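You operate a simulated robot arm through the tools that you are given. There is no shell and no other tool. Be economical: measure what you need, move in short steps, check, and stop when the job is done.

You are at the controls of a simulated two-armed robot. One attempt, no reset.

JOB
Give the bearing on the grease machine 1 g of grease and the lot 23 bearing 4 g.
Fine: one push of the grease lever each; lay the first bearing in the good tray.

It is judged by the outcome, as a careful person would: the job done as asked, and still so three seconds after it is handed in. It fails if anything else is knocked over, pushed out of place, dropped, spilled or broken.

ROBOT AND FRAMES
Two 7-joint arms with two-finger parallel grippers on one trunk, on a base that drives. Base frame: it is fixed to the floor where the robot stands at the start and does not move with it; the origin is under the middle of the robot, x ahead of it, y to its left, z up; the surface under the hand at the start is at about z = 0.88. Lengths are in m, angles in rad, forces in N, time in s.
The left shoulder is at the start at [0.07, 0.177, 1.17], the right one opposite. With the tool pointing down near the work surface each hand reaches from about 0.3 to 0.74 m from the robot's upright axis, wherever it stands, measured 20 degrees to its own side. Places, roughly: feed lever [0.8, 0.5, 1]; filler knob [0.8, 0.7, 0.9]; grease knob [0.8, 0, 1]; inner ring [0.75, 1, 1]; inside of the good tray [0.4, -0.3, 0.9]; offset lever [0.6, 0.5, 0.9]; outer ring [0.75, 1, 1]; press lever [0.8, 0.2, 1]; seat of the grease machine [0.6, 0, 0.9]; spin button [0.6, -0.4, 0.9]; spreader [0.6, 0.7, 1]. Payload 3.43 kg a hand.
The TCP of each hand is the grasp point between the finger pads, 0.03 m short of the fingertips. In the tool frame z runs along the fingers and y along their closing line. Largest opening 0.094 m; finger width 0.028, thickness 0.01; the body of the gripper, 0.05 by 0.096 m, starts 0.055 m behind the TCP.
Orientation is told as [roll, pitch, yaw] about the base's x, y, z axes, in that order, counted from this pose: with the fingers straight down and closing along the base's y, the tool's x points along the base's -x, its y along +y and its z along -z.

CONTROLS
- The arms move only by the tool play_rows. It takes "left_moves", "right_moves" or both (then of equal length, played together; a hand with none holds still); each is a list of rows, each a list of 3 entries, a list of its own where there are three numbers: the shift along the tool's x, y, z in m, then the turn, a rotation vector about the tool's x, y, z in rad, then the closure, from 0 (fully open) to 1 (shut). In form: [[[tx, ty, tz], [ax, ay, az], grip], ...]. A call has 1 to 20 rows; each row shifts and turns the commanded pose from where the row before left it, along the tool's axes as they then stand. A row lasts 0.2 s, in which the tool goes at most 0.05 m and 0.15 rad; a call with a longer step from one row to the next is refused whole, and so is a gripper value outside its range. Where a pose cannot be reached the arm comes as near as it can. A force on the tool above 40 N (or 10 N above the force at the start of the call, whichever is more), or a blocked arm, ends the call early, and 0.2 s more pass. The fingers move at their own pace (about 0.153 m/s each) and stop on an object; they squeeze with about 33 N. The grip force told is the motor's: it shows also when the fingers shut on nothing. Time passes only in rows, and 0.2 s behind the last, so rows that do not move let the fingers close. It gives the time, the measured TCP pose, the force on the tool (base axes), the opening and the grip force at its end, in the units of the frame above (readings bear some noise), with the torque about the TCP (base axes, N m) and any sound that the robot's microphone picked up.
- Cameras (640 x 400 px; columns grow to the right, rows downward): "scene" is now at [0.1389, 0.0032, 1.4852]; the picture's right is [0.04, -1.00, 0.00], its down [-0.60, -0.02, -0.80] and it looks along [0.80, 0.03, -0.60] (base axes); focal length 214 px, centre (320, 200). "left" rides on the left gripper at [0.076, -0.014, -0.102] in its tool frame; the picture's right is [0.18, 0.98, 0.00], its down [-0.75, 0.14, -0.64] and it looks along [-0.63, 0.12, 0.77] (tool axes); focal length 243 px, centre (320, 200). "right" rides on the right gripper at [0.076, 0.014, -0.102] in its tool frame; the picture's right is [-0.18, 0.98, 0.00], its down [-0.75, -0.14, -0.64] and it looks along [-0.63, -0.12, 0.77] (tool axes); focal length 243 px, centre (320, 200). There is no depth. A picture from a camera that has moved, and an enlarged one, comes with that camera's place and axes in the base frame and with its lens.
- snapshot(camera): a new picture of that camera. It takes no simulated time.
- lift_body(by): slides the trunk up (or, below 0, down) by that many m; the arms and the scene camera ride with it, the base frame stays. It gives what a move gives, with no picture.
- roll_base(legs): drives the robot by 1 to 6 legs, each [ahead, turn to the left] in m and rad, along the robot's own axes; the way and the turn of a leg run together, so that a leg with both is an arc; at most 1.5 m and 3.142 rad a leg. The arms and the cameras ride along, it lands a little off, and it stops where it bumps. It gives what a move gives.
- turn_head(pan, tilt): turns the head with the scene camera to pan (to the left, within 1.501 rad either way) and tilt (down, from -0.506 to 1.204), counted from straight ahead of the robot. It gives what a move gives.
- inspect(camera, box): a new picture of the part [left, top, right, bottom] of that camera's present view, enlarged. It takes no simulated time.
- close_job(): hands the job in; it is judged then, once.

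Go step by step. Nothing tells you exact positions but the pictures and the camera data: compare them with the known pose of the tool, close in by small moves and look again before you grip or let go. The budget is 120 turns and 88 pictures, counting those below and the enlarged ones. Unless the task says otherwise, let go and move clear before handing in, and close with one line.

The tools are called after "Emit:" by a JSON object that holds its "name" and its "arguments". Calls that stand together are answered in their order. play_rows: Moves the arms, as the interface text tells. Its arguments: {"type":"object","properties":{"left_moves":{"type":"array"},"right_moves":{"type":"array"}},"required":[]} The other tools are called the same way: lift_body (by) slides the trunk up or down; roll_base (legs) drives the base; turn_head (pan, tilt) turns the head that bears the scene camera; snapshot (camera) takes a picture; inspect (camera, box) takes an enlarged picture of a part of a camera's view; close_job () hands the job in.

At the start:

```text
time: 0.0
left_eef_pos: [0.5644, 0.1526, 1.304]
left_tool_rot: [-0.002, 0.0, -0.001]
left_contact_force: [0.0, -0.7, -0.3]
left_torque: [0.01, -0.02, -0.01]
left_width: 0.094
left_grasp_force: 0.1
right_eef_pos: [0.3862, -0.1764, 1.3715]
right_tool_rot: [-0.001, -0.002, 0.001]
right_contact_force: [0.4, 0.0, 0.0]
right_torque: [-0.02, -0.02, 0.01]
right_width: 0.094
right_grasp_force: 0.0
trunk travel left (down, up): [-0.75, 0.09]
robot x, y, heading: [-0.0012, 0.002, -0.003]
head pan, tilt: [0.04, 0.639]
```

scene: 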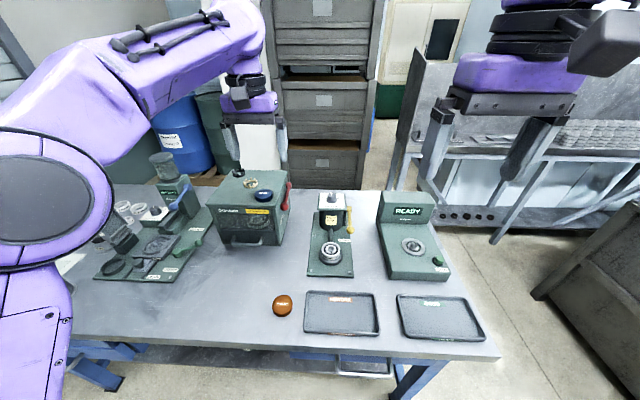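
right: 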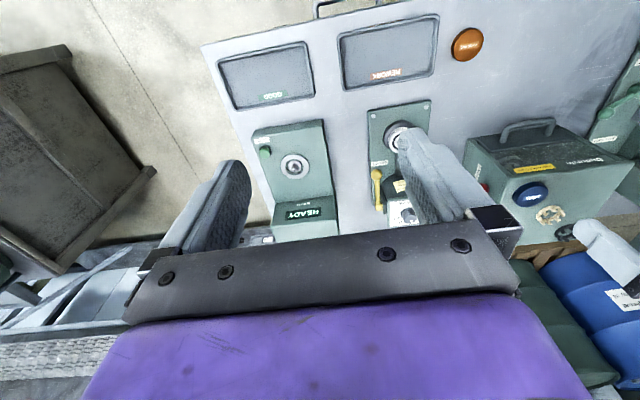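
left: 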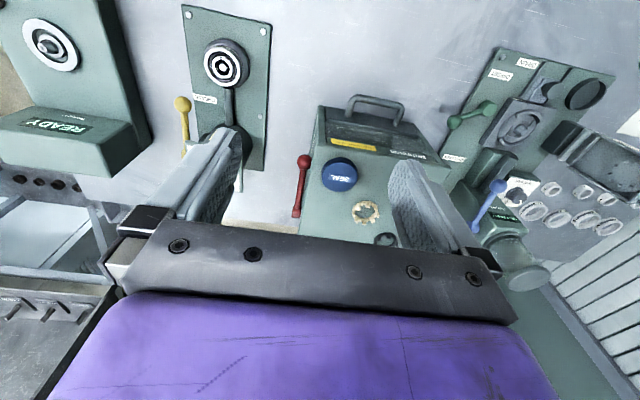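

I see, from left to right, an assembly station, a press, the grease machine with a bearing on it and a spin tester, with the trays in front. I'll enlarge them to read the labels.

Emit:
{"name": "inspect", "arguments": {"camera": "scene", "box": [290, 180, 400, 290]}}

Emit:
{"name": "inspect", "arguments": {"camera": "scene", "box": [370, 180, 500, 350]}}

Emit:
{"name": "inspect", "arguments": {"camera": "scene", "box": [200, 165, 300, 255]}}

Emit:
{"name": "inspect", "arguments": {"camera": "scene", "box": [80, 140, 220, 290]}}

```text
3.64 times, centred on (345, 235) of scene
camera zoom: at [0.1389, 0.0032, 1.4852], right [0.04, -1.0, 0.0], down [-0.6, -0.02, -0.8], along [0.8, 0.03, -0.6], focal length 780 px, centre (229, 73)
```

zoom: 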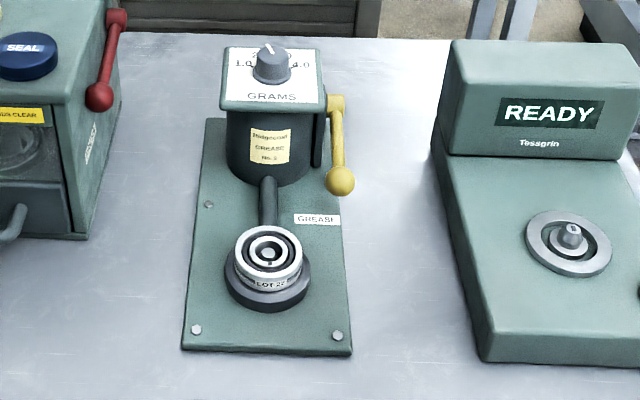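

```text
2.35 times, centred on (435, 265) of scene
camera zoom: at [0.1389, 0.0032, 1.4852], right [0.04, -1.0, 0.0], down [-0.6, -0.02, -0.8], along [0.8, 0.03, -0.6], focal length 505 px, centre (49, 47)
```

zoom: 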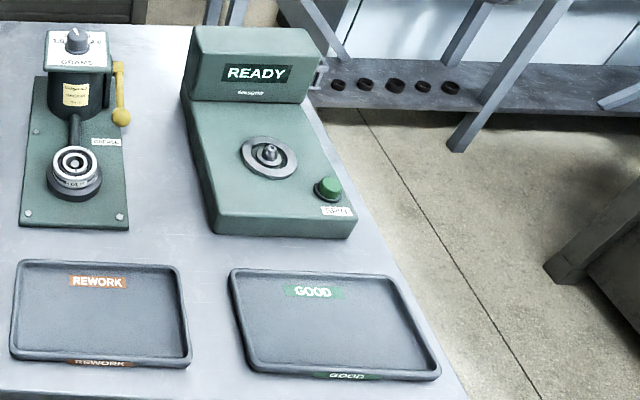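

```text
4.44 times, centred on (250, 210) of scene
camera zoom: at [0.1389, 0.0032, 1.4852], right [0.04, -1.0, 0.0], down [-0.6, -0.02, -0.8], along [0.8, 0.03, -0.6], focal length 953 px, centre (631, 156)
```

zoom: 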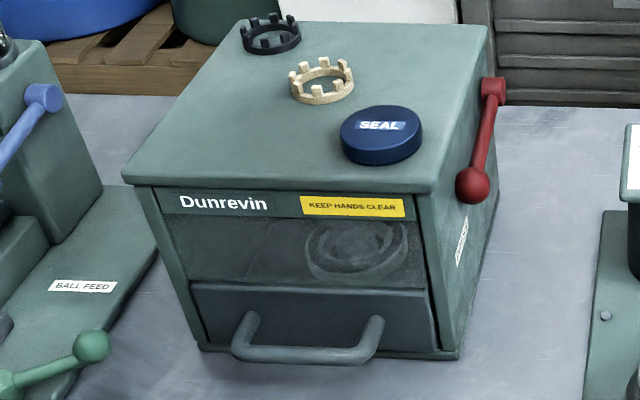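

```text
2.67 times, centred on (150, 215) of scene
camera zoom: at [0.1389, 0.0032, 1.4852], right [0.04, -1.0, 0.0], down [-0.6, -0.02, -0.8], along [0.8, 0.03, -0.6], focal length 572 px, centre (773, 160)
```

zoom: 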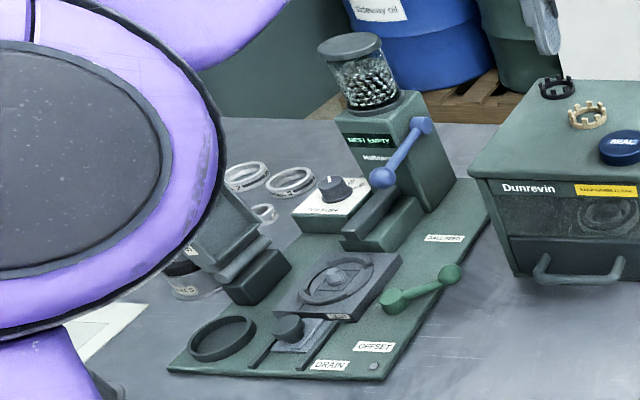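

The greaser holds a bearing that looks like lot 22, and there's a ring shape behind the press window that may be lot 23. I'll zoom in on the labels and that window.

Emit:
{"name": "inspect", "arguments": {"camera": "scene", "box": [318, 185, 358, 210]}}

Emit:
{"name": "inspect", "arguments": {"camera": "scene", "box": [315, 238, 347, 268]}}

Emit:
{"name": "inspect", "arguments": {"camera": "scene", "box": [225, 205, 305, 250]}}

Emit:
{"name": "turn_head", "arguments": {"pan": 0.7, "tilt": 0.7}}

Emit:
{"name": "snapshot", "arguments": {"camera": "scene"}}

```text
16.00 times, centred on (338, 198) of scene
camera zoom: at [0.1389, 0.0032, 1.4852], right [0.04, -1.0, 0.0], down [-0.6, -0.02, -0.8], along [0.8, 0.03, -0.6], focal length 3432 px, centre (32, 240)
```

zoom: 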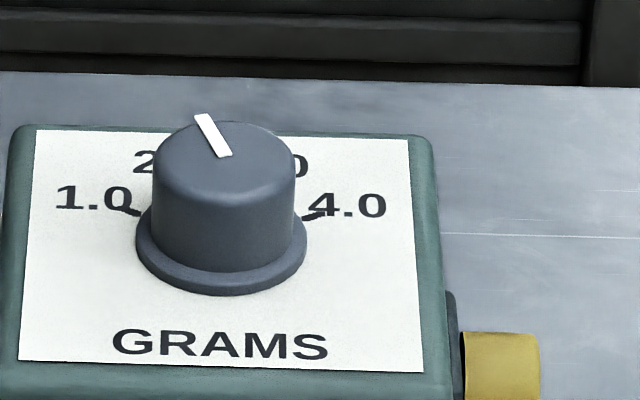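

```text
13.33 times, centred on (331, 253) of scene
camera zoom: at [0.1389, 0.0032, 1.4852], right [0.04, -1.0, 0.0], down [-0.6, -0.02, -0.8], along [0.8, 0.03, -0.6], focal length 2860 px, centre (173, -507)
```

zoom: 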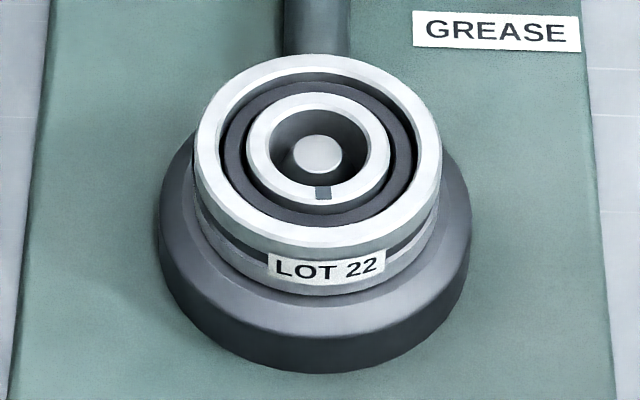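

```text
8.00 times, centred on (265, 228) of scene
camera zoom: at [0.1389, 0.0032, 1.4852], right [0.04, -1.0, 0.0], down [-0.6, -0.02, -0.8], along [0.8, 0.03, -0.6], focal length 1716 px, centre (760, -20)
```

zoom: 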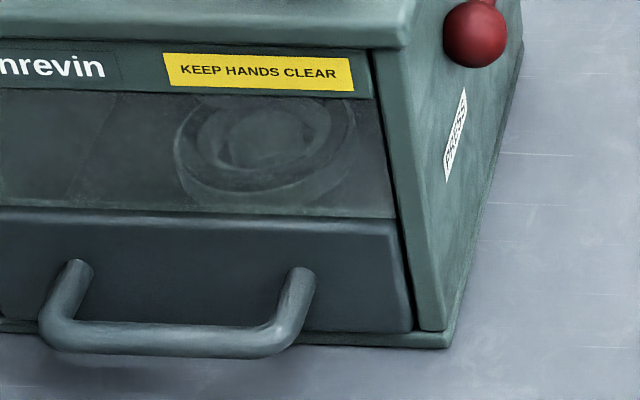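

```text
time: 1.0
left_eef_pos: [0.5648, 0.1516, 1.3034]
left_tool_rot: [0.0, -0.003, 0.0]
left_contact_force: [0.5, -0.1, 0.7]
left_torque: [0.02, -0.03, -0.04]
left_width: 0.094
left_grasp_force: 0.0
right_eef_pos: [0.3861, -0.1756, 1.3716]
right_tool_rot: [0.0, -0.002, 0.002]
right_contact_force: [0.4, 0.5, 0.5]
right_torque: [-0.01, -0.03, 0.02]
right_width: 0.0942
right_grasp_force: 0.1
trunk travel left (down, up): [-0.75, 0.09]
robot x, y, heading: [0.0013, 0.0009, 0.002]
head pan, tilt: [0.7, 0.7]
```

```text
77 pictures are left
camera scene: at [0.1168, 0.0543, 1.48], right [0.64, -0.77, 0.0], down [-0.49, -0.41, -0.76], along [0.59, 0.49, -0.64], focal length 214 px, centre (320, 200)
```

scene: 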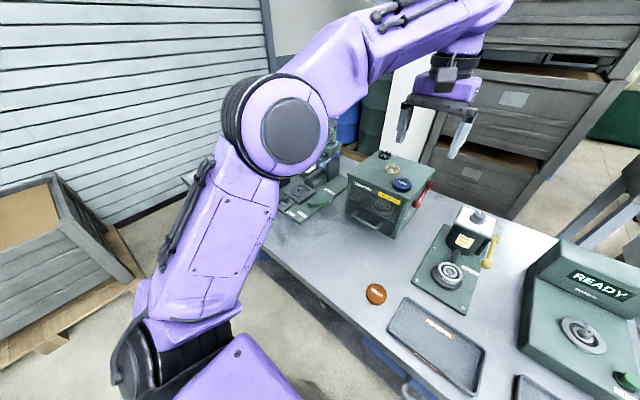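

Lot 22 is confirmed on the greaser. There is a bearing inside the press housing, so I'll pull the left hand back to look through the window and also clear the head camera's view.

Emit:
{"name": "play_rows", "arguments": {"left_moves": [[[0.04, 0.02, 0.02], [0, 0, 0], 0], [[0.04, 0.02, 0.02], [0, 0, 0], 0], [[0.04, 0.02, 0.02], [0, 0, 0], 0], [[0.04, 0.02, 0.02], [0, 0, 0], 0], [[0.04, 0.02, 0.01], [0, 0, 0], 0]]}}

Emit:
{"name": "snapshot", "arguments": {"camera": "left"}}

Emit:
{"name": "snapshot", "arguments": {"camera": "scene"}}

```text
time: 2.2
left_eef_pos: [0.3624, 0.2522, 1.2146]
left_tool_rot: [0.001, -0.005, -0.001]
left_contact_force: [-0.3, 0.3, 0.5]
left_torque: [-0.01, -0.01, -0.02]
left_width: 0.0939
left_grasp_force: 0.0
right_eef_pos: [0.3826, -0.1747, 1.3719]
right_tool_rot: [0.0, -0.002, 0.002]
right_contact_force: [-1.1, -0.1, -0.1]
right_torque: [-0.03, 0.0, 0.04]
right_width: 0.0938
right_grasp_force: 0.1
trunk travel left (down, up): [-0.75, 0.09]
robot x, y, heading: [-0.0013, 0.0018, -0.001]
head pan, tilt: [0.7, 0.7]
```

```text
76 pictures are left
camera left: at [0.2851, 0.2387, 1.3164], right [-0.18, 0.98, 0.0], down [0.75, 0.14, 0.65], along [0.64, 0.12, -0.76], focal length 243 px, centre (320, 200)
```

left: 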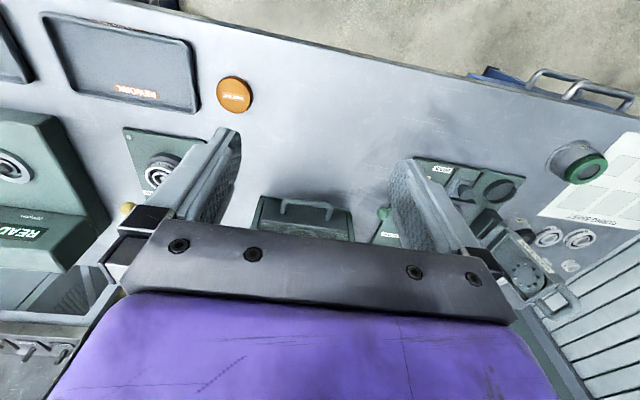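

```text
75 pictures are left
camera scene: at [0.1146, 0.0556, 1.4802], right [0.64, -0.76, 0.0], down [-0.49, -0.42, -0.77], along [0.59, 0.49, -0.64], focal length 214 px, centre (320, 200)
```

scene: 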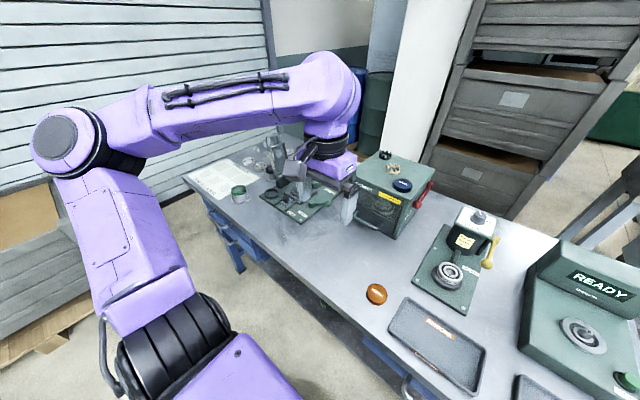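

There is also a tub and a printed sheet at the far left. I'll read those and look at the press again.

Emit:
{"name": "inspect", "arguments": {"camera": "left", "box": [480, 120, 640, 240]}}

Emit:
{"name": "inspect", "arguments": {"camera": "scene", "box": [345, 150, 435, 240]}}

Emit:
{"name": "inspect", "arguments": {"camera": "scene", "box": [185, 145, 345, 235]}}

Emit:
{"name": "inspect", "arguments": {"camera": "left", "box": [200, 60, 360, 240]}}

```text
3.33 times, centred on (560, 180) of left
camera zoom: at [0.2851, 0.2387, 1.3164], right [-0.18, 0.98, 0.0], down [0.75, 0.14, 0.65], along [0.64, 0.12, -0.76], focal length 809 px, centre (-480, 267)
```

zoom: 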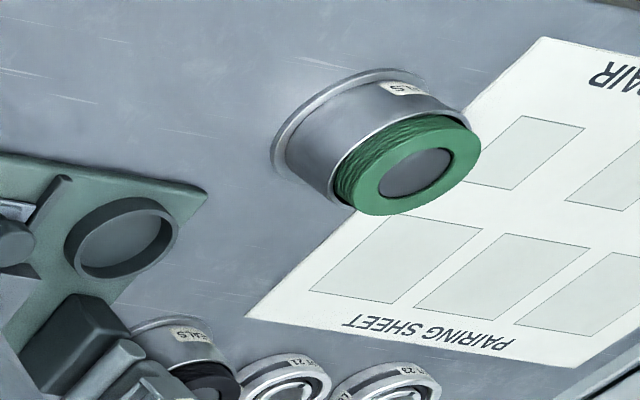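

```text
4.44 times, centred on (390, 195) of scene
camera zoom: at [0.1146, 0.0556, 1.4802], right [0.64, -0.76, 0.0], down [-0.49, -0.42, -0.77], along [0.59, 0.49, -0.64], focal length 953 px, centre (9, 222)
```

zoom: 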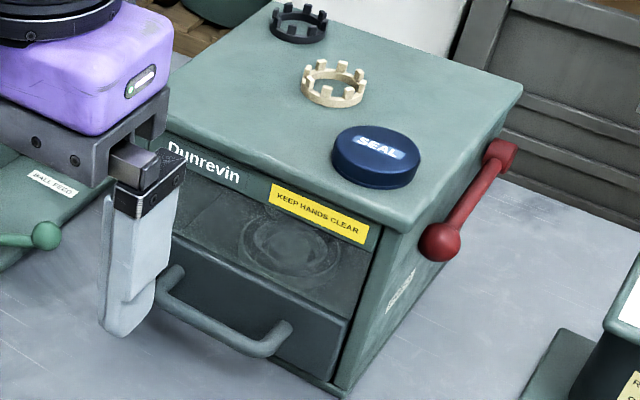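

```text
4.00 times, centred on (265, 190) of scene
camera zoom: at [0.1146, 0.0556, 1.4802], right [0.64, -0.76, 0.0], down [-0.49, -0.42, -0.77], along [0.59, 0.49, -0.64], focal length 858 px, centre (540, 240)
```

zoom: 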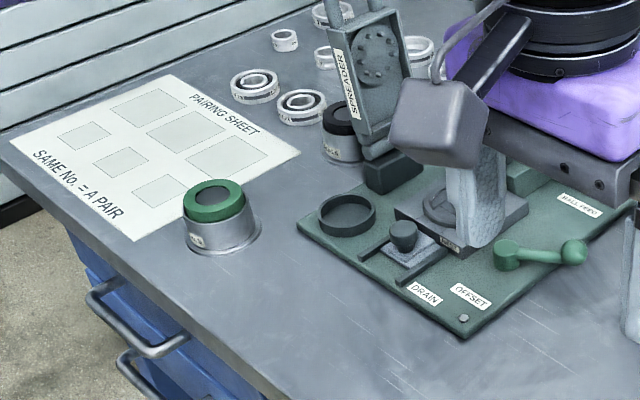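

```text
2.22 times, centred on (280, 150) of left
camera zoom: at [0.2851, 0.2387, 1.3164], right [-0.18, 0.98, 0.0], down [0.75, 0.14, 0.65], along [0.64, 0.12, -0.76], focal length 539 px, centre (409, 311)
```

zoom: 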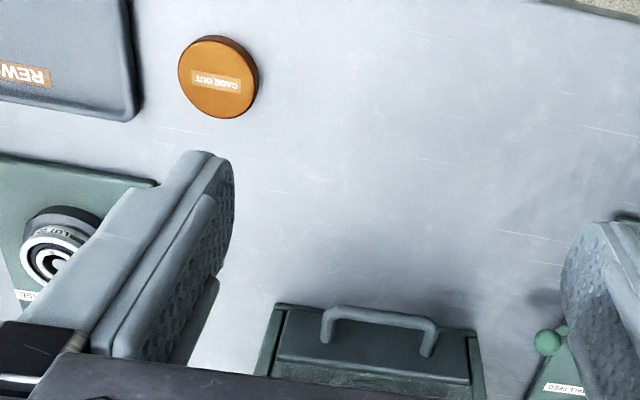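

Two complete-looking bearings sit by the pairing sheet, apparently marked lot 21 and lot 23. I'll zoom in on them.

Emit:
{"name": "inspect", "arguments": {"camera": "left", "box": [520, 200, 600, 280]}}

Emit:
{"name": "inspect", "arguments": {"camera": "scene", "box": [235, 140, 295, 185]}}

```text
5.00 times, centred on (560, 240) of left
camera zoom: at [0.2851, 0.2387, 1.3164], right [-0.18, 0.98, 0.0], down [0.75, 0.14, 0.65], along [0.64, 0.12, -0.76], focal length 1213 px, centre (-880, 0)
```

zoom: 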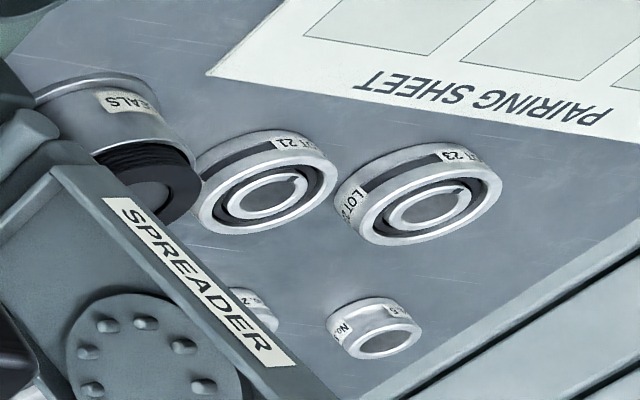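

```text
8.89 times, centred on (265, 162) of scene
camera zoom: at [0.1146, 0.0556, 1.4802], right [0.64, -0.76, 0.0], down [-0.49, -0.42, -0.77], along [0.59, 0.49, -0.64], focal length 1906 px, centre (809, 533)
```

zoom: 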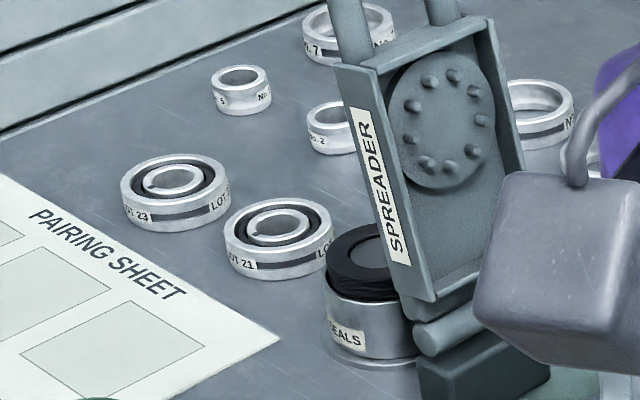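

Found it: lot 23 is on the table at about (0.65, 1.00). The greaser comes first, so I'll bring the right hand over its knob to see the dial from above.

Emit:
{"name": "play_rows", "arguments": {"right_moves": [[[-0.036, 0.0173, 0.016], [0, 0, 0], 0], [[-0.036, 0.0173, 0.016], [0, 0, 0], 0], [[-0.036, 0.0173, 0.016], [0, 0, 0], 0], [[-0.036, 0.0173, 0.016], [0, 0, 0], 0], [[-0.036, 0.0173, 0.016], [0, 0, 0], 0], [[-0.036, 0.0173, 0.016], [0, 0, 0], 0], [[-0.036, 0.0173, 0.016], [0, 0, 0], 0], [[-0.036, 0.0173, 0.016], [0, 0, 0], 0], [[-0.036, 0.0173, 0.016], [0, 0, 0], 0]]}}

Emit:
{"name": "snapshot", "arguments": {"camera": "right"}}

Emit:
{"name": "turn_head", "arguments": {"pan": 0.0, "tilt": 0.7}}

Emit:
{"name": "snapshot", "arguments": {"camera": "scene"}}

```text
time: 4.2
left_eef_pos: [0.3665, 0.2517, 1.2136]
left_tool_rot: [-0.001, 0.001, 0.001]
left_contact_force: [0.3, -0.4, -0.4]
left_torque: [0.01, 0.0, -0.03]
left_width: 0.0941
left_grasp_force: 0.0
right_eef_pos: [0.6194, -0.0767, 1.2328]
right_tool_rot: [0.001, -0.002, 0.003]
right_contact_force: [0.7, -0.4, 0.4]
right_torque: [-0.03, 0.01, 0.0]
right_width: 0.0939
right_grasp_force: 0.1
right hand out of reach, approached as far as the arm can: row 6, 7, 8, 9
trunk travel left (down, up): [-0.75, 0.09]
robot x, y, heading: [0.002, 0.0015, 0.001]
head pan, tilt: [0.7, 0.7]
```

```text
68 pictures are left
camera right: at [0.5445, -0.0622, 1.3337], right [0.18, 0.98, 0.0], down [0.75, -0.14, 0.64], along [0.63, -0.12, -0.77], focal length 243 px, centre (320, 200)
```

right: 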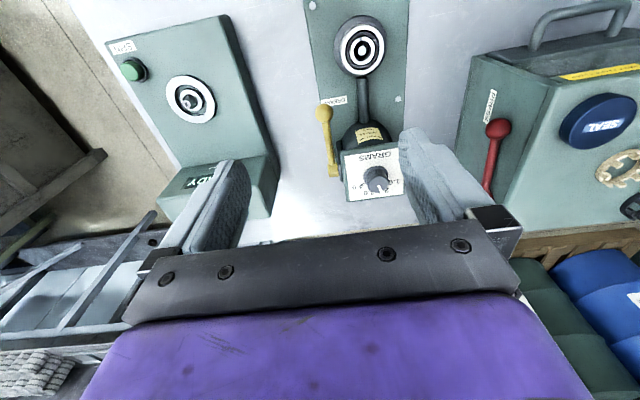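

```text
time: 5.3
left_eef_pos: [0.3645, 0.2517, 1.2146]
left_tool_rot: [0.001, -0.001, -0.001]
left_contact_force: [0.0, 0.2, -1.2]
left_torque: [-0.01, 0.01, -0.02]
left_width: 0.0939
left_grasp_force: 0.2
right_eef_pos: [0.619, -0.0778, 1.2322]
right_tool_rot: [0.0, -0.002, 0.002]
right_contact_force: [0.6, 0.2, 0.1]
right_torque: [0.01, 0.0, -0.02]
right_width: 0.0942
right_grasp_force: 0.1
trunk travel left (down, up): [-0.75, 0.09]
robot x, y, heading: [-0.0004, 0.0004, -0.005]
head pan, tilt: [0.0, 0.7]
```

```text
67 pictures are left
camera scene: at [0.1371, 0.0001, 1.4799], right [0.0, -1.0, 0.0], down [-0.64, 0.0, -0.76], along [0.76, 0.0, -0.64], focal length 214 px, centre (320, 200)
```

scene: 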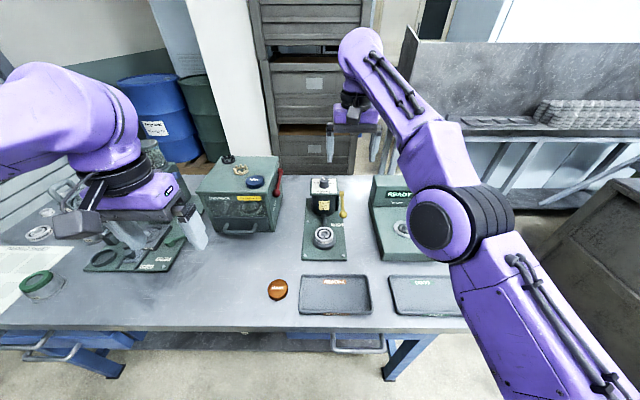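

The knob sits near (0.775, -0.015, 1.03), just beyond reach from here. I'll turn left a little and edge ahead so it falls in the right arm's best zone.

Emit:
{"name": "roll_base", "arguments": {"legs": [[0, 0.3], [0.07, 0]]}}

Emit:
{"name": "snapshot", "arguments": {"camera": "right"}}

```text
time: 7.3
left_eef_pos: [0.3304, 0.3657, 1.2195]
left_tool_rot: [0.0, -0.014, 0.298]
left_contact_force: [0.1, -0.2, 0.7]
left_torque: [-0.02, -0.1, 0.01]
left_width: 0.0942
left_grasp_force: 0.1
right_eef_pos: [0.6712, 0.126, 1.2387]
right_tool_rot: [0.001, -0.012, 0.303]
right_contact_force: [-1.0, 0.5, -0.3]
right_torque: [0.05, -0.11, 0.0]
right_width: 0.0939
right_grasp_force: 0.0
trunk travel left (down, up): [-0.75, 0.09]
robot x, y, heading: [0.0654, 0.0199, 0.297]
head pan, tilt: [0.0, 0.7]
```

```text
66 pictures are left
camera right: at [0.5935, 0.1176, 1.3405], right [-0.12, 0.99, 0.0], down [0.75, 0.09, 0.65], along [0.65, 0.08, -0.76], focal length 243 px, centre (320, 200)
```

right: 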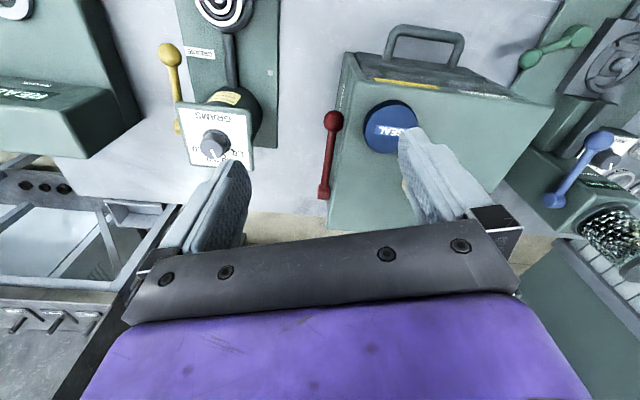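

No bump, and the knob is now well placed. I'll bring the right hand over the dial to read it.

Emit:
{"name": "play_rows", "arguments": {"right_moves": [[[0, -0.037, 0.02], [0, 0, 0.1], 0], [[0, -0.037, 0.02], [0, 0, 0.1], 0], [[0, -0.037, 0.02], [0, 0, 0.1], 0], [[0, -0.037, 0.02], [0, 0, 0], 0]]}}

Emit:
{"name": "snapshot", "arguments": {"camera": "right"}}

```text
time: 8.3
left_eef_pos: [0.3407, 0.368, 1.2157]
left_tool_rot: [0.002, -0.004, 0.299]
left_contact_force: [-0.4, 1.5, 0.1]
left_torque: [0.04, 0.02, 0.01]
left_width: 0.094
left_grasp_force: 0.0
right_eef_pos: [0.7029, -0.0183, 1.1546]
right_tool_rot: [0.004, -0.004, 0.002]
right_contact_force: [-0.3, -0.3, -0.2]
right_torque: [0.0, 0.01, -0.01]
right_width: 0.0939
right_grasp_force: 0.1
trunk travel left (down, up): [-0.75, 0.09]
robot x, y, heading: [0.0671, 0.019, 0.298]
head pan, tilt: [0.0, 0.7]
```

```text
65 pictures are left
camera right: at [0.6265, -0.0038, 1.2557], right [0.18, 0.98, 0.0], down [0.75, -0.14, 0.64], along [0.63, -0.11, -0.76], focal length 243 px, centre (320, 200)
```

right: 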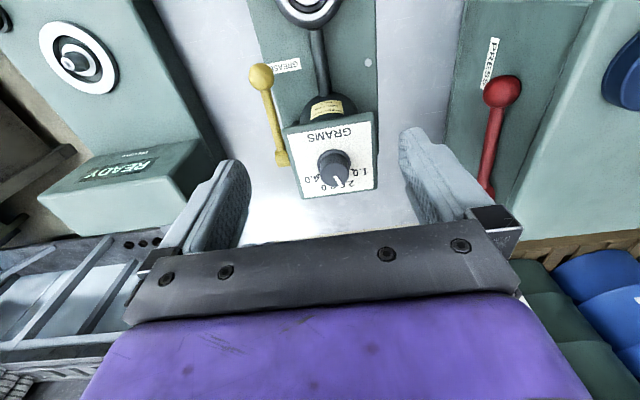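

Emit:
{"name": "inspect", "arguments": {"camera": "right", "box": [280, 105, 390, 205]}}

Emit:
{"name": "inspect", "arguments": {"camera": "right", "box": [230, 40, 390, 200]}}

```text
4.00 times, centred on (335, 155) of right
camera zoom: at [0.6265, -0.0038, 1.2557], right [0.18, 0.98, 0.0], down [0.75, -0.14, 0.64], along [0.63, -0.11, -0.76], focal length 970 px, centre (260, 380)
```

zoom: 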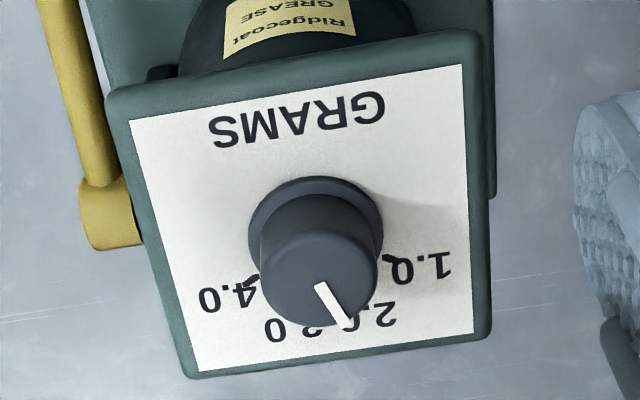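

```text
2.50 times, centred on (310, 120) of right
camera zoom: at [0.6265, -0.0038, 1.2557], right [0.18, 0.98, 0.0], down [0.75, -0.14, 0.64], along [0.63, -0.11, -0.76], focal length 606 px, centre (345, 400)
```

zoom: 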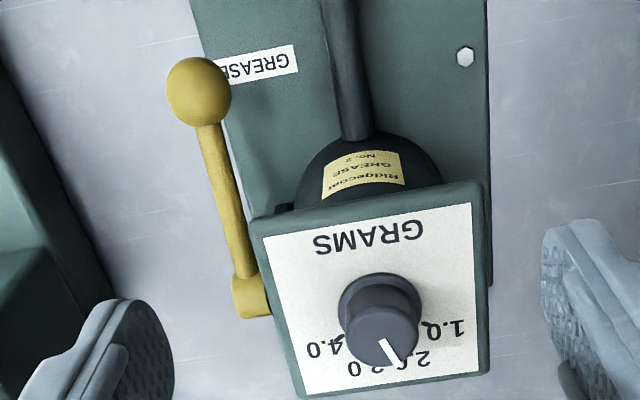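

The pointer is on 2.0, at about 20° left of straight away, with 1.0 at about +60° and 4.0 at -60°. The knob is near (0.787, -0.014, 1.018). I'll move over it with the fingers half open.

Emit:
{"name": "play_rows", "arguments": {"right_moves": [[[-0.042, 0.002, 0.01], [0, 0, 0], 0.4], [[-0.042, 0.002, 0.015], [0, 0, 0], 0.4], [[0, 0, 0.03], [0, 0, 0], 0.4]]}}

Emit:
{"name": "snapshot", "arguments": {"camera": "right"}}

```text
time: 9.1
left_eef_pos: [0.3382, 0.3695, 1.215]
left_tool_rot: [0.0, -0.005, 0.298]
left_contact_force: [-1.3, 0.1, -0.1]
left_torque: [0.03, 0.01, 0.01]
left_width: 0.0938
left_grasp_force: 0.1
right_eef_pos: [0.7857, -0.012, 1.101]
right_tool_rot: [0.001, -0.006, 0.002]
right_contact_force: [0.2, 0.6, 1.0]
right_torque: [0.03, -0.02, 0.04]
right_width: 0.0564
right_grasp_force: 0.0
trunk travel left (down, up): [-0.75, 0.09]
robot x, y, heading: [0.0674, 0.0209, 0.297]
head pan, tilt: [0.0, 0.7]
```

```text
62 pictures are left
camera right: at [0.7088, 0.003, 1.2019], right [0.18, 0.98, 0.0], down [0.75, -0.14, 0.65], along [0.64, -0.12, -0.76], focal length 243 px, centre (320, 200)
```

right: 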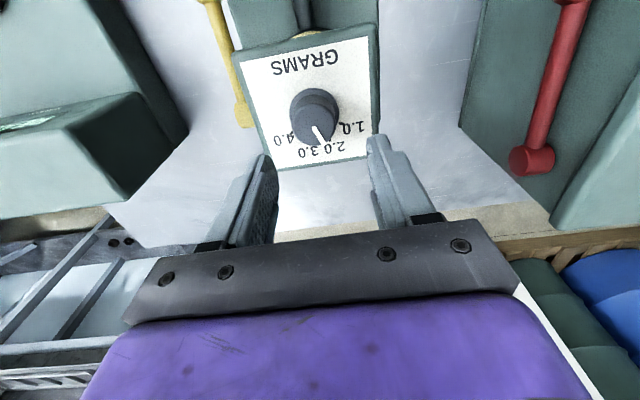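

The knob is straight beneath the TCP. I'll go down and grip it.

Emit:
{"name": "play_rows", "arguments": {"right_moves": [[[0, -0.0015, 0.03], [0, 0, 0], 0.4], [[0, 0, 0.025], [0, 0, 0], 0.4], [[0, 0, 0.017], [0, 0, 0], 0.4], [[0, 0, 0], [0, 0, 0], 1], [[0, 0, 0], [0, 0, 0], 1]]}}

Emit:
{"name": "snapshot", "arguments": {"camera": "right"}}

```text
time: 10.1
left_eef_pos: [0.3356, 0.3687, 1.2174]
left_tool_rot: [0.0, -0.009, 0.297]
left_contact_force: [1.0, 0.1, 0.0]
left_torque: [-0.03, 0.01, -0.02]
left_width: 0.0941
left_grasp_force: 0.0
right_eef_pos: [0.7863, -0.0141, 1.0381]
right_tool_rot: [0.002, -0.022, 0.0]
right_contact_force: [-14.3, -3.0, 17.9]
right_torque: [-0.13, 1.82, 0.04]
right_width: 0.0395
right_grasp_force: 45.4
trunk travel left (down, up): [-0.75, 0.09]
robot x, y, heading: [0.0645, 0.0212, 0.298]
head pan, tilt: [0.0, 0.7]
stopped in row 4 (right hand): the force on the tool passed its limit at 72 N (the readings are from after the stop); the commanded pose is now the measured one
```

```text
61 pictures are left
camera right: at [0.7081, -0.0004, 1.1387], right [0.18, 0.98, 0.01], down [0.74, -0.14, 0.66], along [0.65, -0.12, -0.75], focal length 243 px, centre (320, 200)
```

right: 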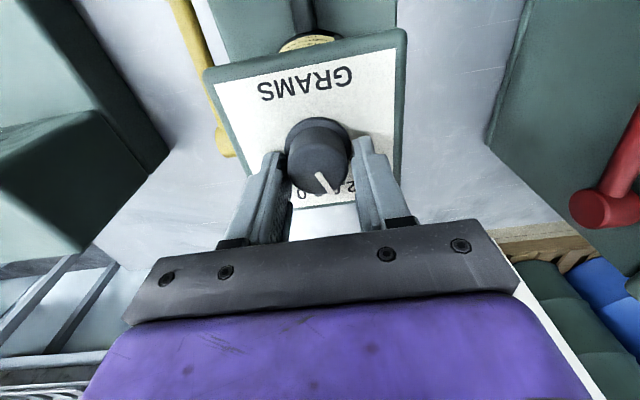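

The tips reached the dial face, so it sits higher (about 1.008) than I worked out, and the knob is about 1.3 cm nearer to me. I'll release, lift and re-center.

Emit:
{"name": "play_rows", "arguments": {"right_moves": [[[0, 0, -0.003], [0, 0, 0], 0.3], [[0, 0, -0.03], [0, 0, 0], 0.3], [[0.013, 0, -0.01], [0, 0.022, 0], 0.3], [[0, 0, 0], [0, 0, 0], 0.3]]}}

Emit:
{"name": "inspect", "arguments": {"camera": "right", "box": [200, 40, 440, 260]}}

```text
time: 11.1
left_eef_pos: [0.3407, 0.3682, 1.2137]
left_tool_rot: [0.003, -0.002, 0.296]
left_contact_force: [-0.5, -0.6, 0.3]
left_torque: [0.02, 0.02, 0.03]
left_width: 0.0941
left_grasp_force: 0.1
right_eef_pos: [0.7771, -0.0157, 1.0757]
right_tool_rot: [0.004, 0.005, -0.003]
right_contact_force: [-0.3, -0.6, -0.1]
right_torque: [0.02, 0.04, 0.0]
right_width: 0.066
right_grasp_force: 0.0
trunk travel left (down, up): [-0.75, 0.09]
robot x, y, heading: [0.0652, 0.0204, 0.303]
head pan, tilt: [0.0, 0.7]
```

```text
1.82 times, centred on (320, 150) of right
camera zoom: at [0.7031, -0.0002, 1.1778], right [0.19, 0.98, 0.0], down [0.76, -0.14, 0.64], along [0.63, -0.12, -0.77], focal length 441 px, centre (320, 291)
```

zoom: 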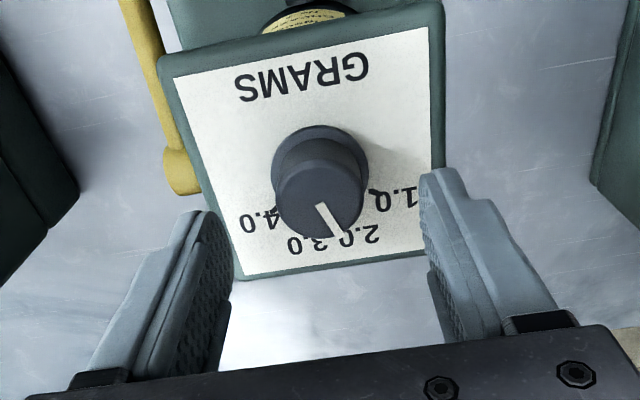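

The hand is now centered over the knob. I'll go down short of the face and grip.

Emit:
{"name": "play_rows", "arguments": {"right_moves": [[[0, 0.0005, 0.02], [0, 0, 0], 0.35], [[0, 0, 0.011], [0, 0, 0], 0.35], [[0, 0, 0], [0, 0, 0], 0.7], [[0, 0, 0], [0, 0, 0], 1]]}}

Emit:
{"name": "inspect", "arguments": {"camera": "right", "box": [200, 40, 440, 260]}}

```text
time: 12.1
left_eef_pos: [0.3405, 0.3672, 1.2158]
left_tool_rot: [-0.001, -0.002, 0.297]
left_contact_force: [-0.1, 0.4, 0.1]
left_torque: [0.01, 0.02, -0.02]
left_width: 0.0942
left_grasp_force: 0.1
right_eef_pos: [0.7776, -0.0164, 1.0443]
right_tool_rot: [0.002, 0.003, -0.001]
right_contact_force: [2.2, -3.0, -0.4]
right_torque: [-0.42, -0.71, -0.03]
right_width: 0.0328
right_grasp_force: 44.8
trunk travel left (down, up): [-0.75, 0.09]
robot x, y, heading: [0.0668, 0.0199, 0.304]
head pan, tilt: [0.0, 0.7]
```

```text
1.82 times, centred on (320, 150) of right
camera zoom: at [0.7026, -0.0003, 1.1471], right [0.19, 0.98, 0.0], down [0.76, -0.14, 0.64], along [0.63, -0.12, -0.77], focal length 441 px, centre (320, 291)
```

zoom: 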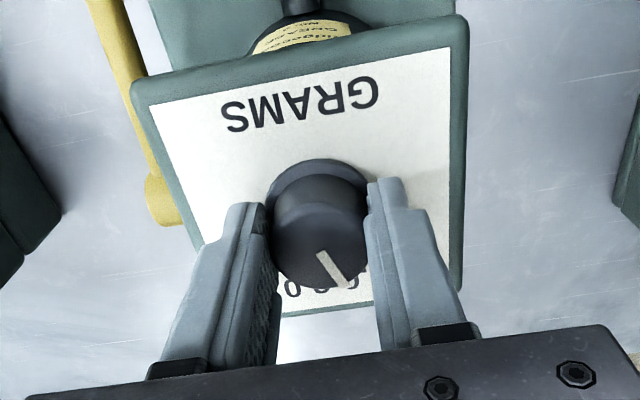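

Gripped well, at 33 mm. I'll turn it counter-clockwise by 0.70 rad, to 1.0.

Emit:
{"name": "play_rows", "arguments": {"right_moves": [[[0, 0, 0], [0, 0, -0.1], 1], [[0, 0, 0], [0, 0, -0.1], 1], [[0, 0, 0], [0, 0, -0.1], 1], [[0, 0, 0], [0, 0, -0.1], 1], [[0, 0, 0], [0, 0, -0.1], 1], [[0, 0, 0], [0, 0, -0.1], 1], [[0, 0, 0], [0, 0, -0.1], 1], [[0, 0, 0], [0, 0, 0], 1]]}}

Emit:
{"name": "inspect", "arguments": {"camera": "right", "box": [200, 40, 440, 260]}}

```text
time: 13.9
left_eef_pos: [0.343, 0.3662, 1.2147]
left_tool_rot: [0.002, -0.001, 0.295]
left_contact_force: [-0.4, 0.1, -0.8]
left_torque: [-0.02, 0.01, -0.02]
left_width: 0.0942
left_grasp_force: 0.1
right_eef_pos: [0.7777, -0.0154, 1.0436]
right_tool_rot: [0.007, 0.0, 0.699]
right_contact_force: [5.9, -10.4, 2.3]
right_torque: [-1.0, -0.37, -0.51]
right_width: 0.0323
right_grasp_force: 44.9
trunk travel left (down, up): [-0.75, 0.09]
robot x, y, heading: [0.0673, 0.0161, 0.298]
head pan, tilt: [0.0, 0.7]
```

```text
1.82 times, centred on (320, 150) of right
camera zoom: at [0.7116, -0.0542, 1.1469], right [-0.49, 0.87, 0.01], down [0.67, 0.37, 0.64], along [0.56, 0.32, -0.77], focal length 441 px, centre (320, 291)
```

zoom: 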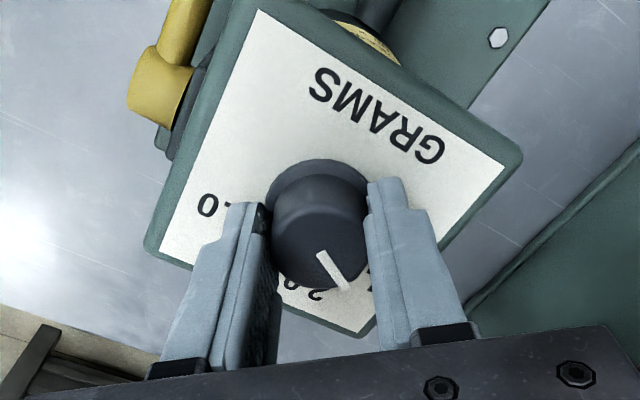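

The knob turned with the hand. I'll release, rise and read the dial.

Emit:
{"name": "play_rows", "arguments": {"right_moves": [[[0, 0, 0], [0, 0, 0], 0.35], [[0, 0, 0], [0, 0, 0], 0.35], [[0, 0, -0.04], [0, 0, 0], 0.35], [[0, 0, -0.04], [0, 0, 0.1], 0.35], [[0.02, 0, -0.02], [0, 0, 0.15], 0.35], [[0.02, 0, 0], [0, 0, 0.15], 0.35], [[0.02, 0, 0], [0, 0, 0.15], 0.35], [[0, 0, 0], [0, 0, 0.15], 0.35]]}}

Emit:
{"name": "inspect", "arguments": {"camera": "right", "box": [240, 40, 420, 200]}}

```text
time: 15.7
left_eef_pos: [0.3409, 0.3689, 1.2144]
left_tool_rot: [-0.002, -0.001, 0.296]
left_contact_force: [-0.7, -0.2, -0.5]
left_torque: [0.01, 0.04, 0.0]
left_width: 0.0941
left_grasp_force: 0.1
right_eef_pos: [0.7232, -0.0389, 1.146]
right_tool_rot: [0.004, 0.005, -0.003]
right_contact_force: [0.5, -1.0, 0.7]
right_torque: [-0.01, 0.03, -0.01]
right_width: 0.0612
right_grasp_force: 0.1
trunk travel left (down, up): [-0.75, 0.09]
robot x, y, heading: [0.0681, 0.0235, 0.295]
head pan, tilt: [0.0, 0.7]
```

```text
2.50 times, centred on (330, 120) of right
camera zoom: at [0.6488, -0.025, 1.2477], right [0.19, 0.98, 0.0], down [0.76, -0.15, 0.64], along [0.63, -0.12, -0.77], focal length 606 px, centre (295, 400)
```

zoom: 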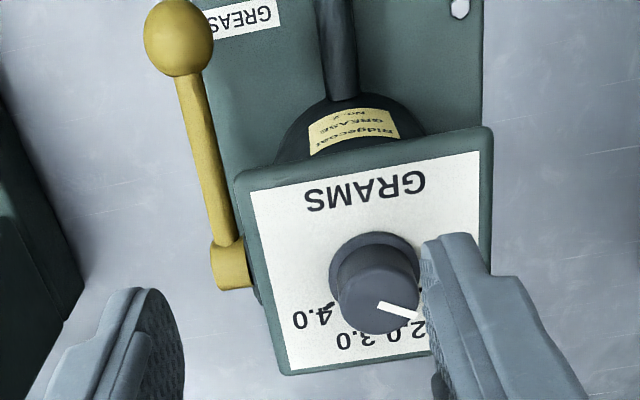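

A finger hides the 1.0 mark, so I'll shift the hand a little left and look again.

Emit:
{"name": "play_rows", "arguments": {"right_moves": [[[0.01, 0.03, -0.02], [0, 0, 0], 0]]}}

Emit:
{"name": "inspect", "arguments": {"camera": "right", "box": [240, 60, 400, 200]}}

Emit:
{"name": "snapshot", "arguments": {"camera": "scene"}}

```text
time: 16.1
left_eef_pos: [0.3392, 0.3705, 1.2141]
left_tool_rot: [-0.003, -0.003, 0.297]
left_contact_force: [0.4, 0.2, 0.6]
left_torque: [-0.05, -0.03, -0.03]
left_width: 0.0941
left_grasp_force: 0.1
right_eef_pos: [0.7114, -0.0058, 1.1668]
right_tool_rot: [0.001, 0.004, -0.002]
right_contact_force: [-0.5, 0.4, 0.0]
right_torque: [-0.05, -0.01, 0.03]
right_width: 0.0939
right_grasp_force: 0.1
trunk travel left (down, up): [-0.75, 0.09]
robot x, y, heading: [0.0664, 0.0165, 0.303]
head pan, tilt: [0.0, 0.7]
```

```text
2.86 times, centred on (320, 130) of right
camera zoom: at [0.6363, 0.008, 1.2684], right [0.19, 0.98, 0.0], down [0.76, -0.14, 0.64], along [0.63, -0.12, -0.77], focal length 693 px, centre (320, 400)
```

zoom: 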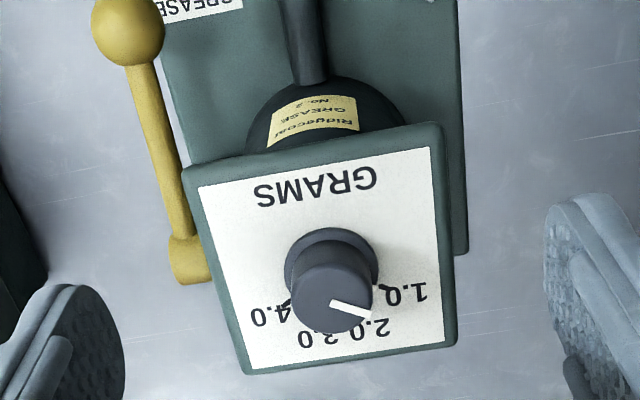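

```text
55 pictures are left
camera scene: at [0.1961, 0.0626, 1.48], right [0.29, -0.96, 0.0], down [-0.61, -0.19, -0.77], along [0.73, 0.22, -0.64], focal length 214 px, centre (320, 200)
```

scene: 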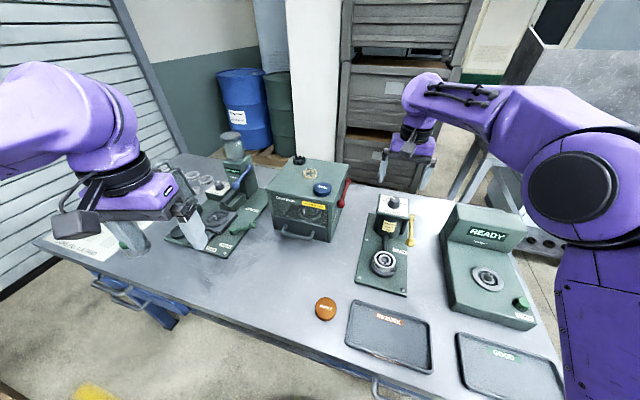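

The pointer looks a few degrees short of 1.0. I'll take a tight close-up to measure it.

Emit:
{"name": "inspect", "arguments": {"camera": "right", "box": [295, 130, 359, 170]}}

```text
10.00 times, centred on (327, 150) of right
camera zoom: at [0.6363, 0.008, 1.2684], right [0.19, 0.98, 0.0], down [0.76, -0.14, 0.64], along [0.63, -0.12, -0.77], focal length 2426 px, centre (250, 700)
```

zoom: 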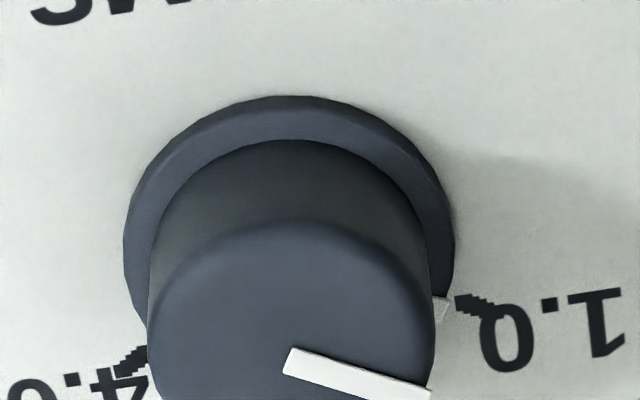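

Measured close up, the pointer is at about 60°, which is on the 1.0 tick. One more shifted crop will confirm it.

Emit:
{"name": "inspect", "arguments": {"camera": "right", "box": [291, 138, 363, 183]}}

Emit:
{"name": "inspect", "arguments": {"camera": "scene", "box": [360, 190, 424, 250]}}

```text
8.89 times, centred on (327, 160) of right
camera zoom: at [0.6363, 0.008, 1.2684], right [0.19, 0.98, 0.0], down [0.76, -0.14, 0.64], along [0.63, -0.12, -0.77], focal length 2157 px, centre (258, 551)
```

zoom: 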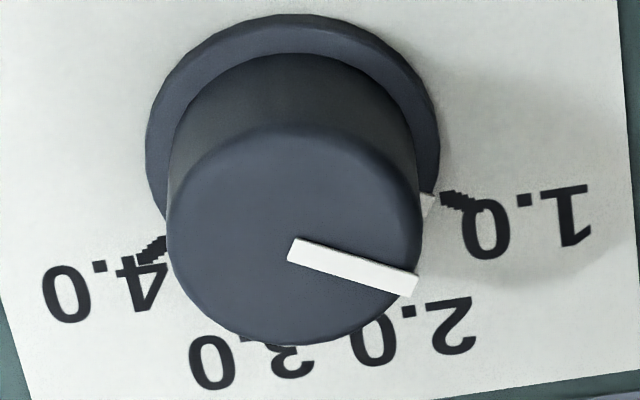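

```text
6.67 times, centred on (392, 220) of scene
camera zoom: at [0.1961, 0.0626, 1.48], right [0.29, -0.96, 0.0], down [-0.61, -0.19, -0.77], along [0.73, 0.22, -0.64], focal length 1430 px, centre (-160, 67)
```

zoom: 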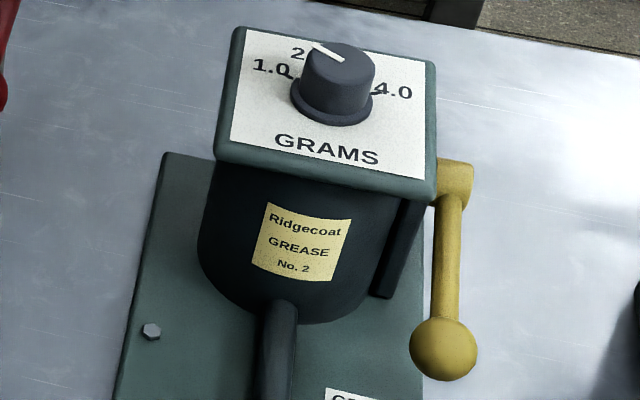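

The dial reads 1.0. The grease lever pivots near (0.786, -0.088, 0.975) with its ball at about (0.685, -0.085, 0.950). I'll shut the fingers, tilt the hand back to clear the head, and hover over the ball.

Emit:
{"name": "play_rows", "arguments": {"right_moves": [[[0, -0.0267, 0], [0, -0.134, 0], 1], [[0, -0.0267, 0], [0, -0.133, 0], 1], [[0, -0.0267, 0], [0, -0.133, 0], 1], [[0.028, 0, 0.037], [0, 0, 0], 1], [[0.028, 0, 0.037], [0, 0, 0], 1], [[0.028, 0, 0.037], [0, 0, 0], 1]]}}

Emit:
{"name": "snapshot", "arguments": {"camera": "right"}}

Emit:
{"name": "inspect", "arguments": {"camera": "scene", "box": [350, 170, 450, 290]}}

```text
time: 17.5
left_eef_pos: [0.3419, 0.3682, 1.2142]
left_tool_rot: [0.0, -0.002, 0.296]
left_contact_force: [0.1, 0.3, -0.2]
left_torque: [0.0, -0.01, 0.03]
left_width: 0.0941
left_grasp_force: 0.1
right_eef_pos: [0.6792, -0.089, 1.0307]
right_tool_rot: [0.004, -0.396, -0.003]
right_contact_force: [0.2, 0.3, 0.2]
right_torque: [0.0, 0.01, 0.0]
right_width: 0.0002
right_grasp_force: 33.5
trunk travel left (down, up): [-0.75, 0.09]
robot x, y, heading: [0.0646, 0.0232, 0.302]
head pan, tilt: [0.0, 0.7]
```

```text
51 pictures are left
camera right: at [0.57, -0.0751, 1.095], right [0.17, 0.98, 0.07], down [0.45, -0.14, 0.88], along [0.88, -0.12, -0.46], focal length 243 px, centre (320, 200)
```

right: 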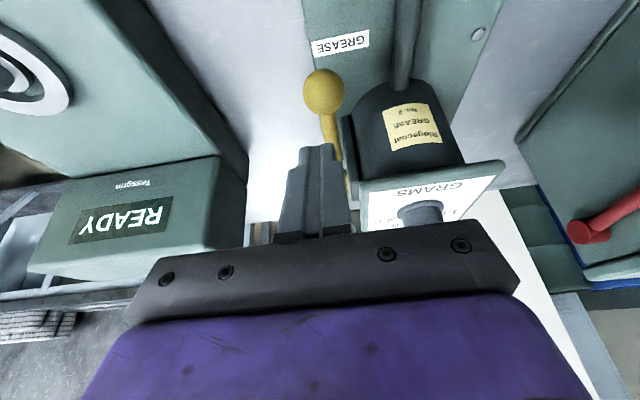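

```text
3.33 times, centred on (400, 230) of scene
camera zoom: at [0.1988, 0.0599, 1.48], right [0.29, -0.96, 0.0], down [-0.62, -0.19, -0.76], along [0.73, 0.22, -0.64], focal length 715 px, centre (53, 100)
```

zoom: 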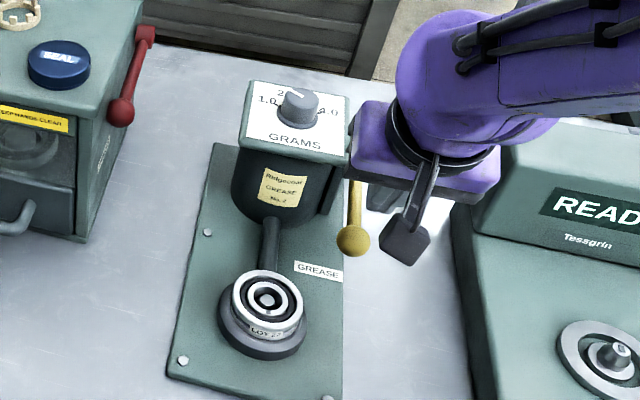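

The tip is right over the ball. I'll lower onto it and push the lever down in one stroke.

Emit:
{"name": "play_rows", "arguments": {"right_moves": [[[0.0058, 0.003, 0.0138], [0, 0, 0], 1], [[0.0058, 0.001, 0.0138], [0, 0, 0], 1], [[0, 0, 0.0134], [0, 0, 0], 1], [[0, 0, 0.0134], [0, 0, 0], 1], [[0, 0, 0.0134], [0, 0, 0], 1], [[0, 0, 0.0134], [0, 0, 0], 1]]}}

Emit:
{"name": "inspect", "arguments": {"camera": "scene", "box": [350, 170, 450, 290]}}

```text
time: 18.9
left_eef_pos: [0.3338, 0.3685, 1.2174]
left_tool_rot: [-0.001, -0.009, 0.296]
left_contact_force: [-0.1, -1.1, -0.7]
left_torque: [-0.04, 0.01, -0.01]
left_width: 0.0939
left_grasp_force: 0.1
right_eef_pos: [0.6961, -0.0851, 0.9579]
right_tool_rot: [0.003, -0.408, -0.004]
right_contact_force: [-13.9, -3.3, 36.7]
right_torque: [0.0, 0.49, -0.03]
right_width: 0.0
right_grasp_force: 33.0
trunk travel left (down, up): [-0.75, 0.09]
robot x, y, heading: [0.0694, 0.021, 0.298]
head pan, tilt: [0.0, 0.7]
```

```text
3.33 times, centred on (400, 230) of scene
camera zoom: at [0.1891, 0.0604, 1.4814], right [0.29, -0.96, 0.0], down [-0.61, -0.19, -0.77], along [0.74, 0.22, -0.64], focal length 715 px, centre (53, 100)
```

zoom: 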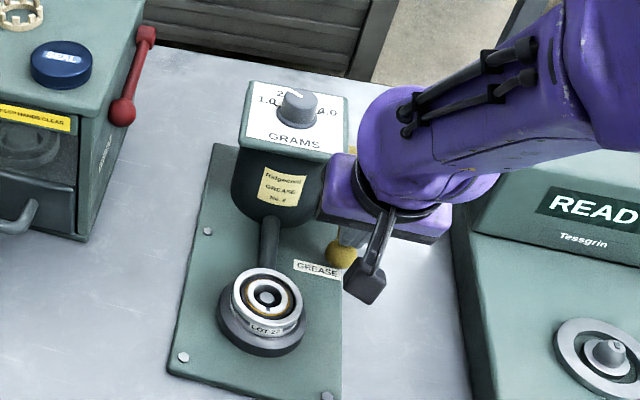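

Brown grease has appeared in the bearing. I'll press slightly further to be sure the stroke is complete before releasing.

Emit:
{"name": "play_rows", "arguments": {"right_moves": [[[0, 0, 0.006], [0, 0, 0], 1], [[0, 0, 0], [0, 0, 0], 1]]}}

Emit:
{"name": "inspect", "arguments": {"camera": "scene", "box": [360, 220, 410, 290]}}

```text
time: 19.2
left_eef_pos: [0.3323, 0.37, 1.2175]
left_tool_rot: [-0.001, -0.01, 0.295]
left_contact_force: [0.7, -0.7, -0.7]
left_torque: [-0.03, -0.02, 0.02]
left_width: 0.0941
left_grasp_force: 0.1
right_eef_pos: [0.6964, -0.0853, 0.9579]
right_tool_rot: [0.003, -0.41, -0.003]
right_contact_force: [-22.4, -1.5, 30.1]
right_torque: [0.02, 0.71, 0.16]
right_width: 0.0003
right_grasp_force: 32.7
trunk travel left (down, up): [-0.75, 0.09]
robot x, y, heading: [0.0676, 0.0233, 0.295]
head pan, tilt: [0.0, 0.7]
stopped in row 1 (right hand): the force on the tool passed its limit at 50 N (the readings are from after the stop); the commanded pose is now the measured one
```

```text
5.71 times, centred on (385, 255) of scene
camera zoom: at [0.1876, 0.0605, 1.481], right [0.29, -0.96, 0.0], down [-0.61, -0.19, -0.77], along [0.74, 0.22, -0.64], focal length 1226 px, centre (-51, -114)
```

zoom: 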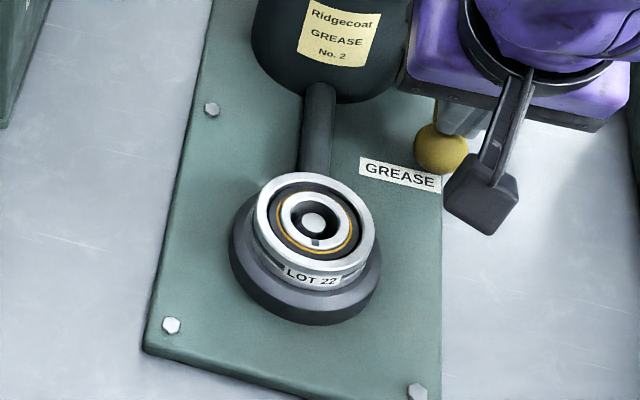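

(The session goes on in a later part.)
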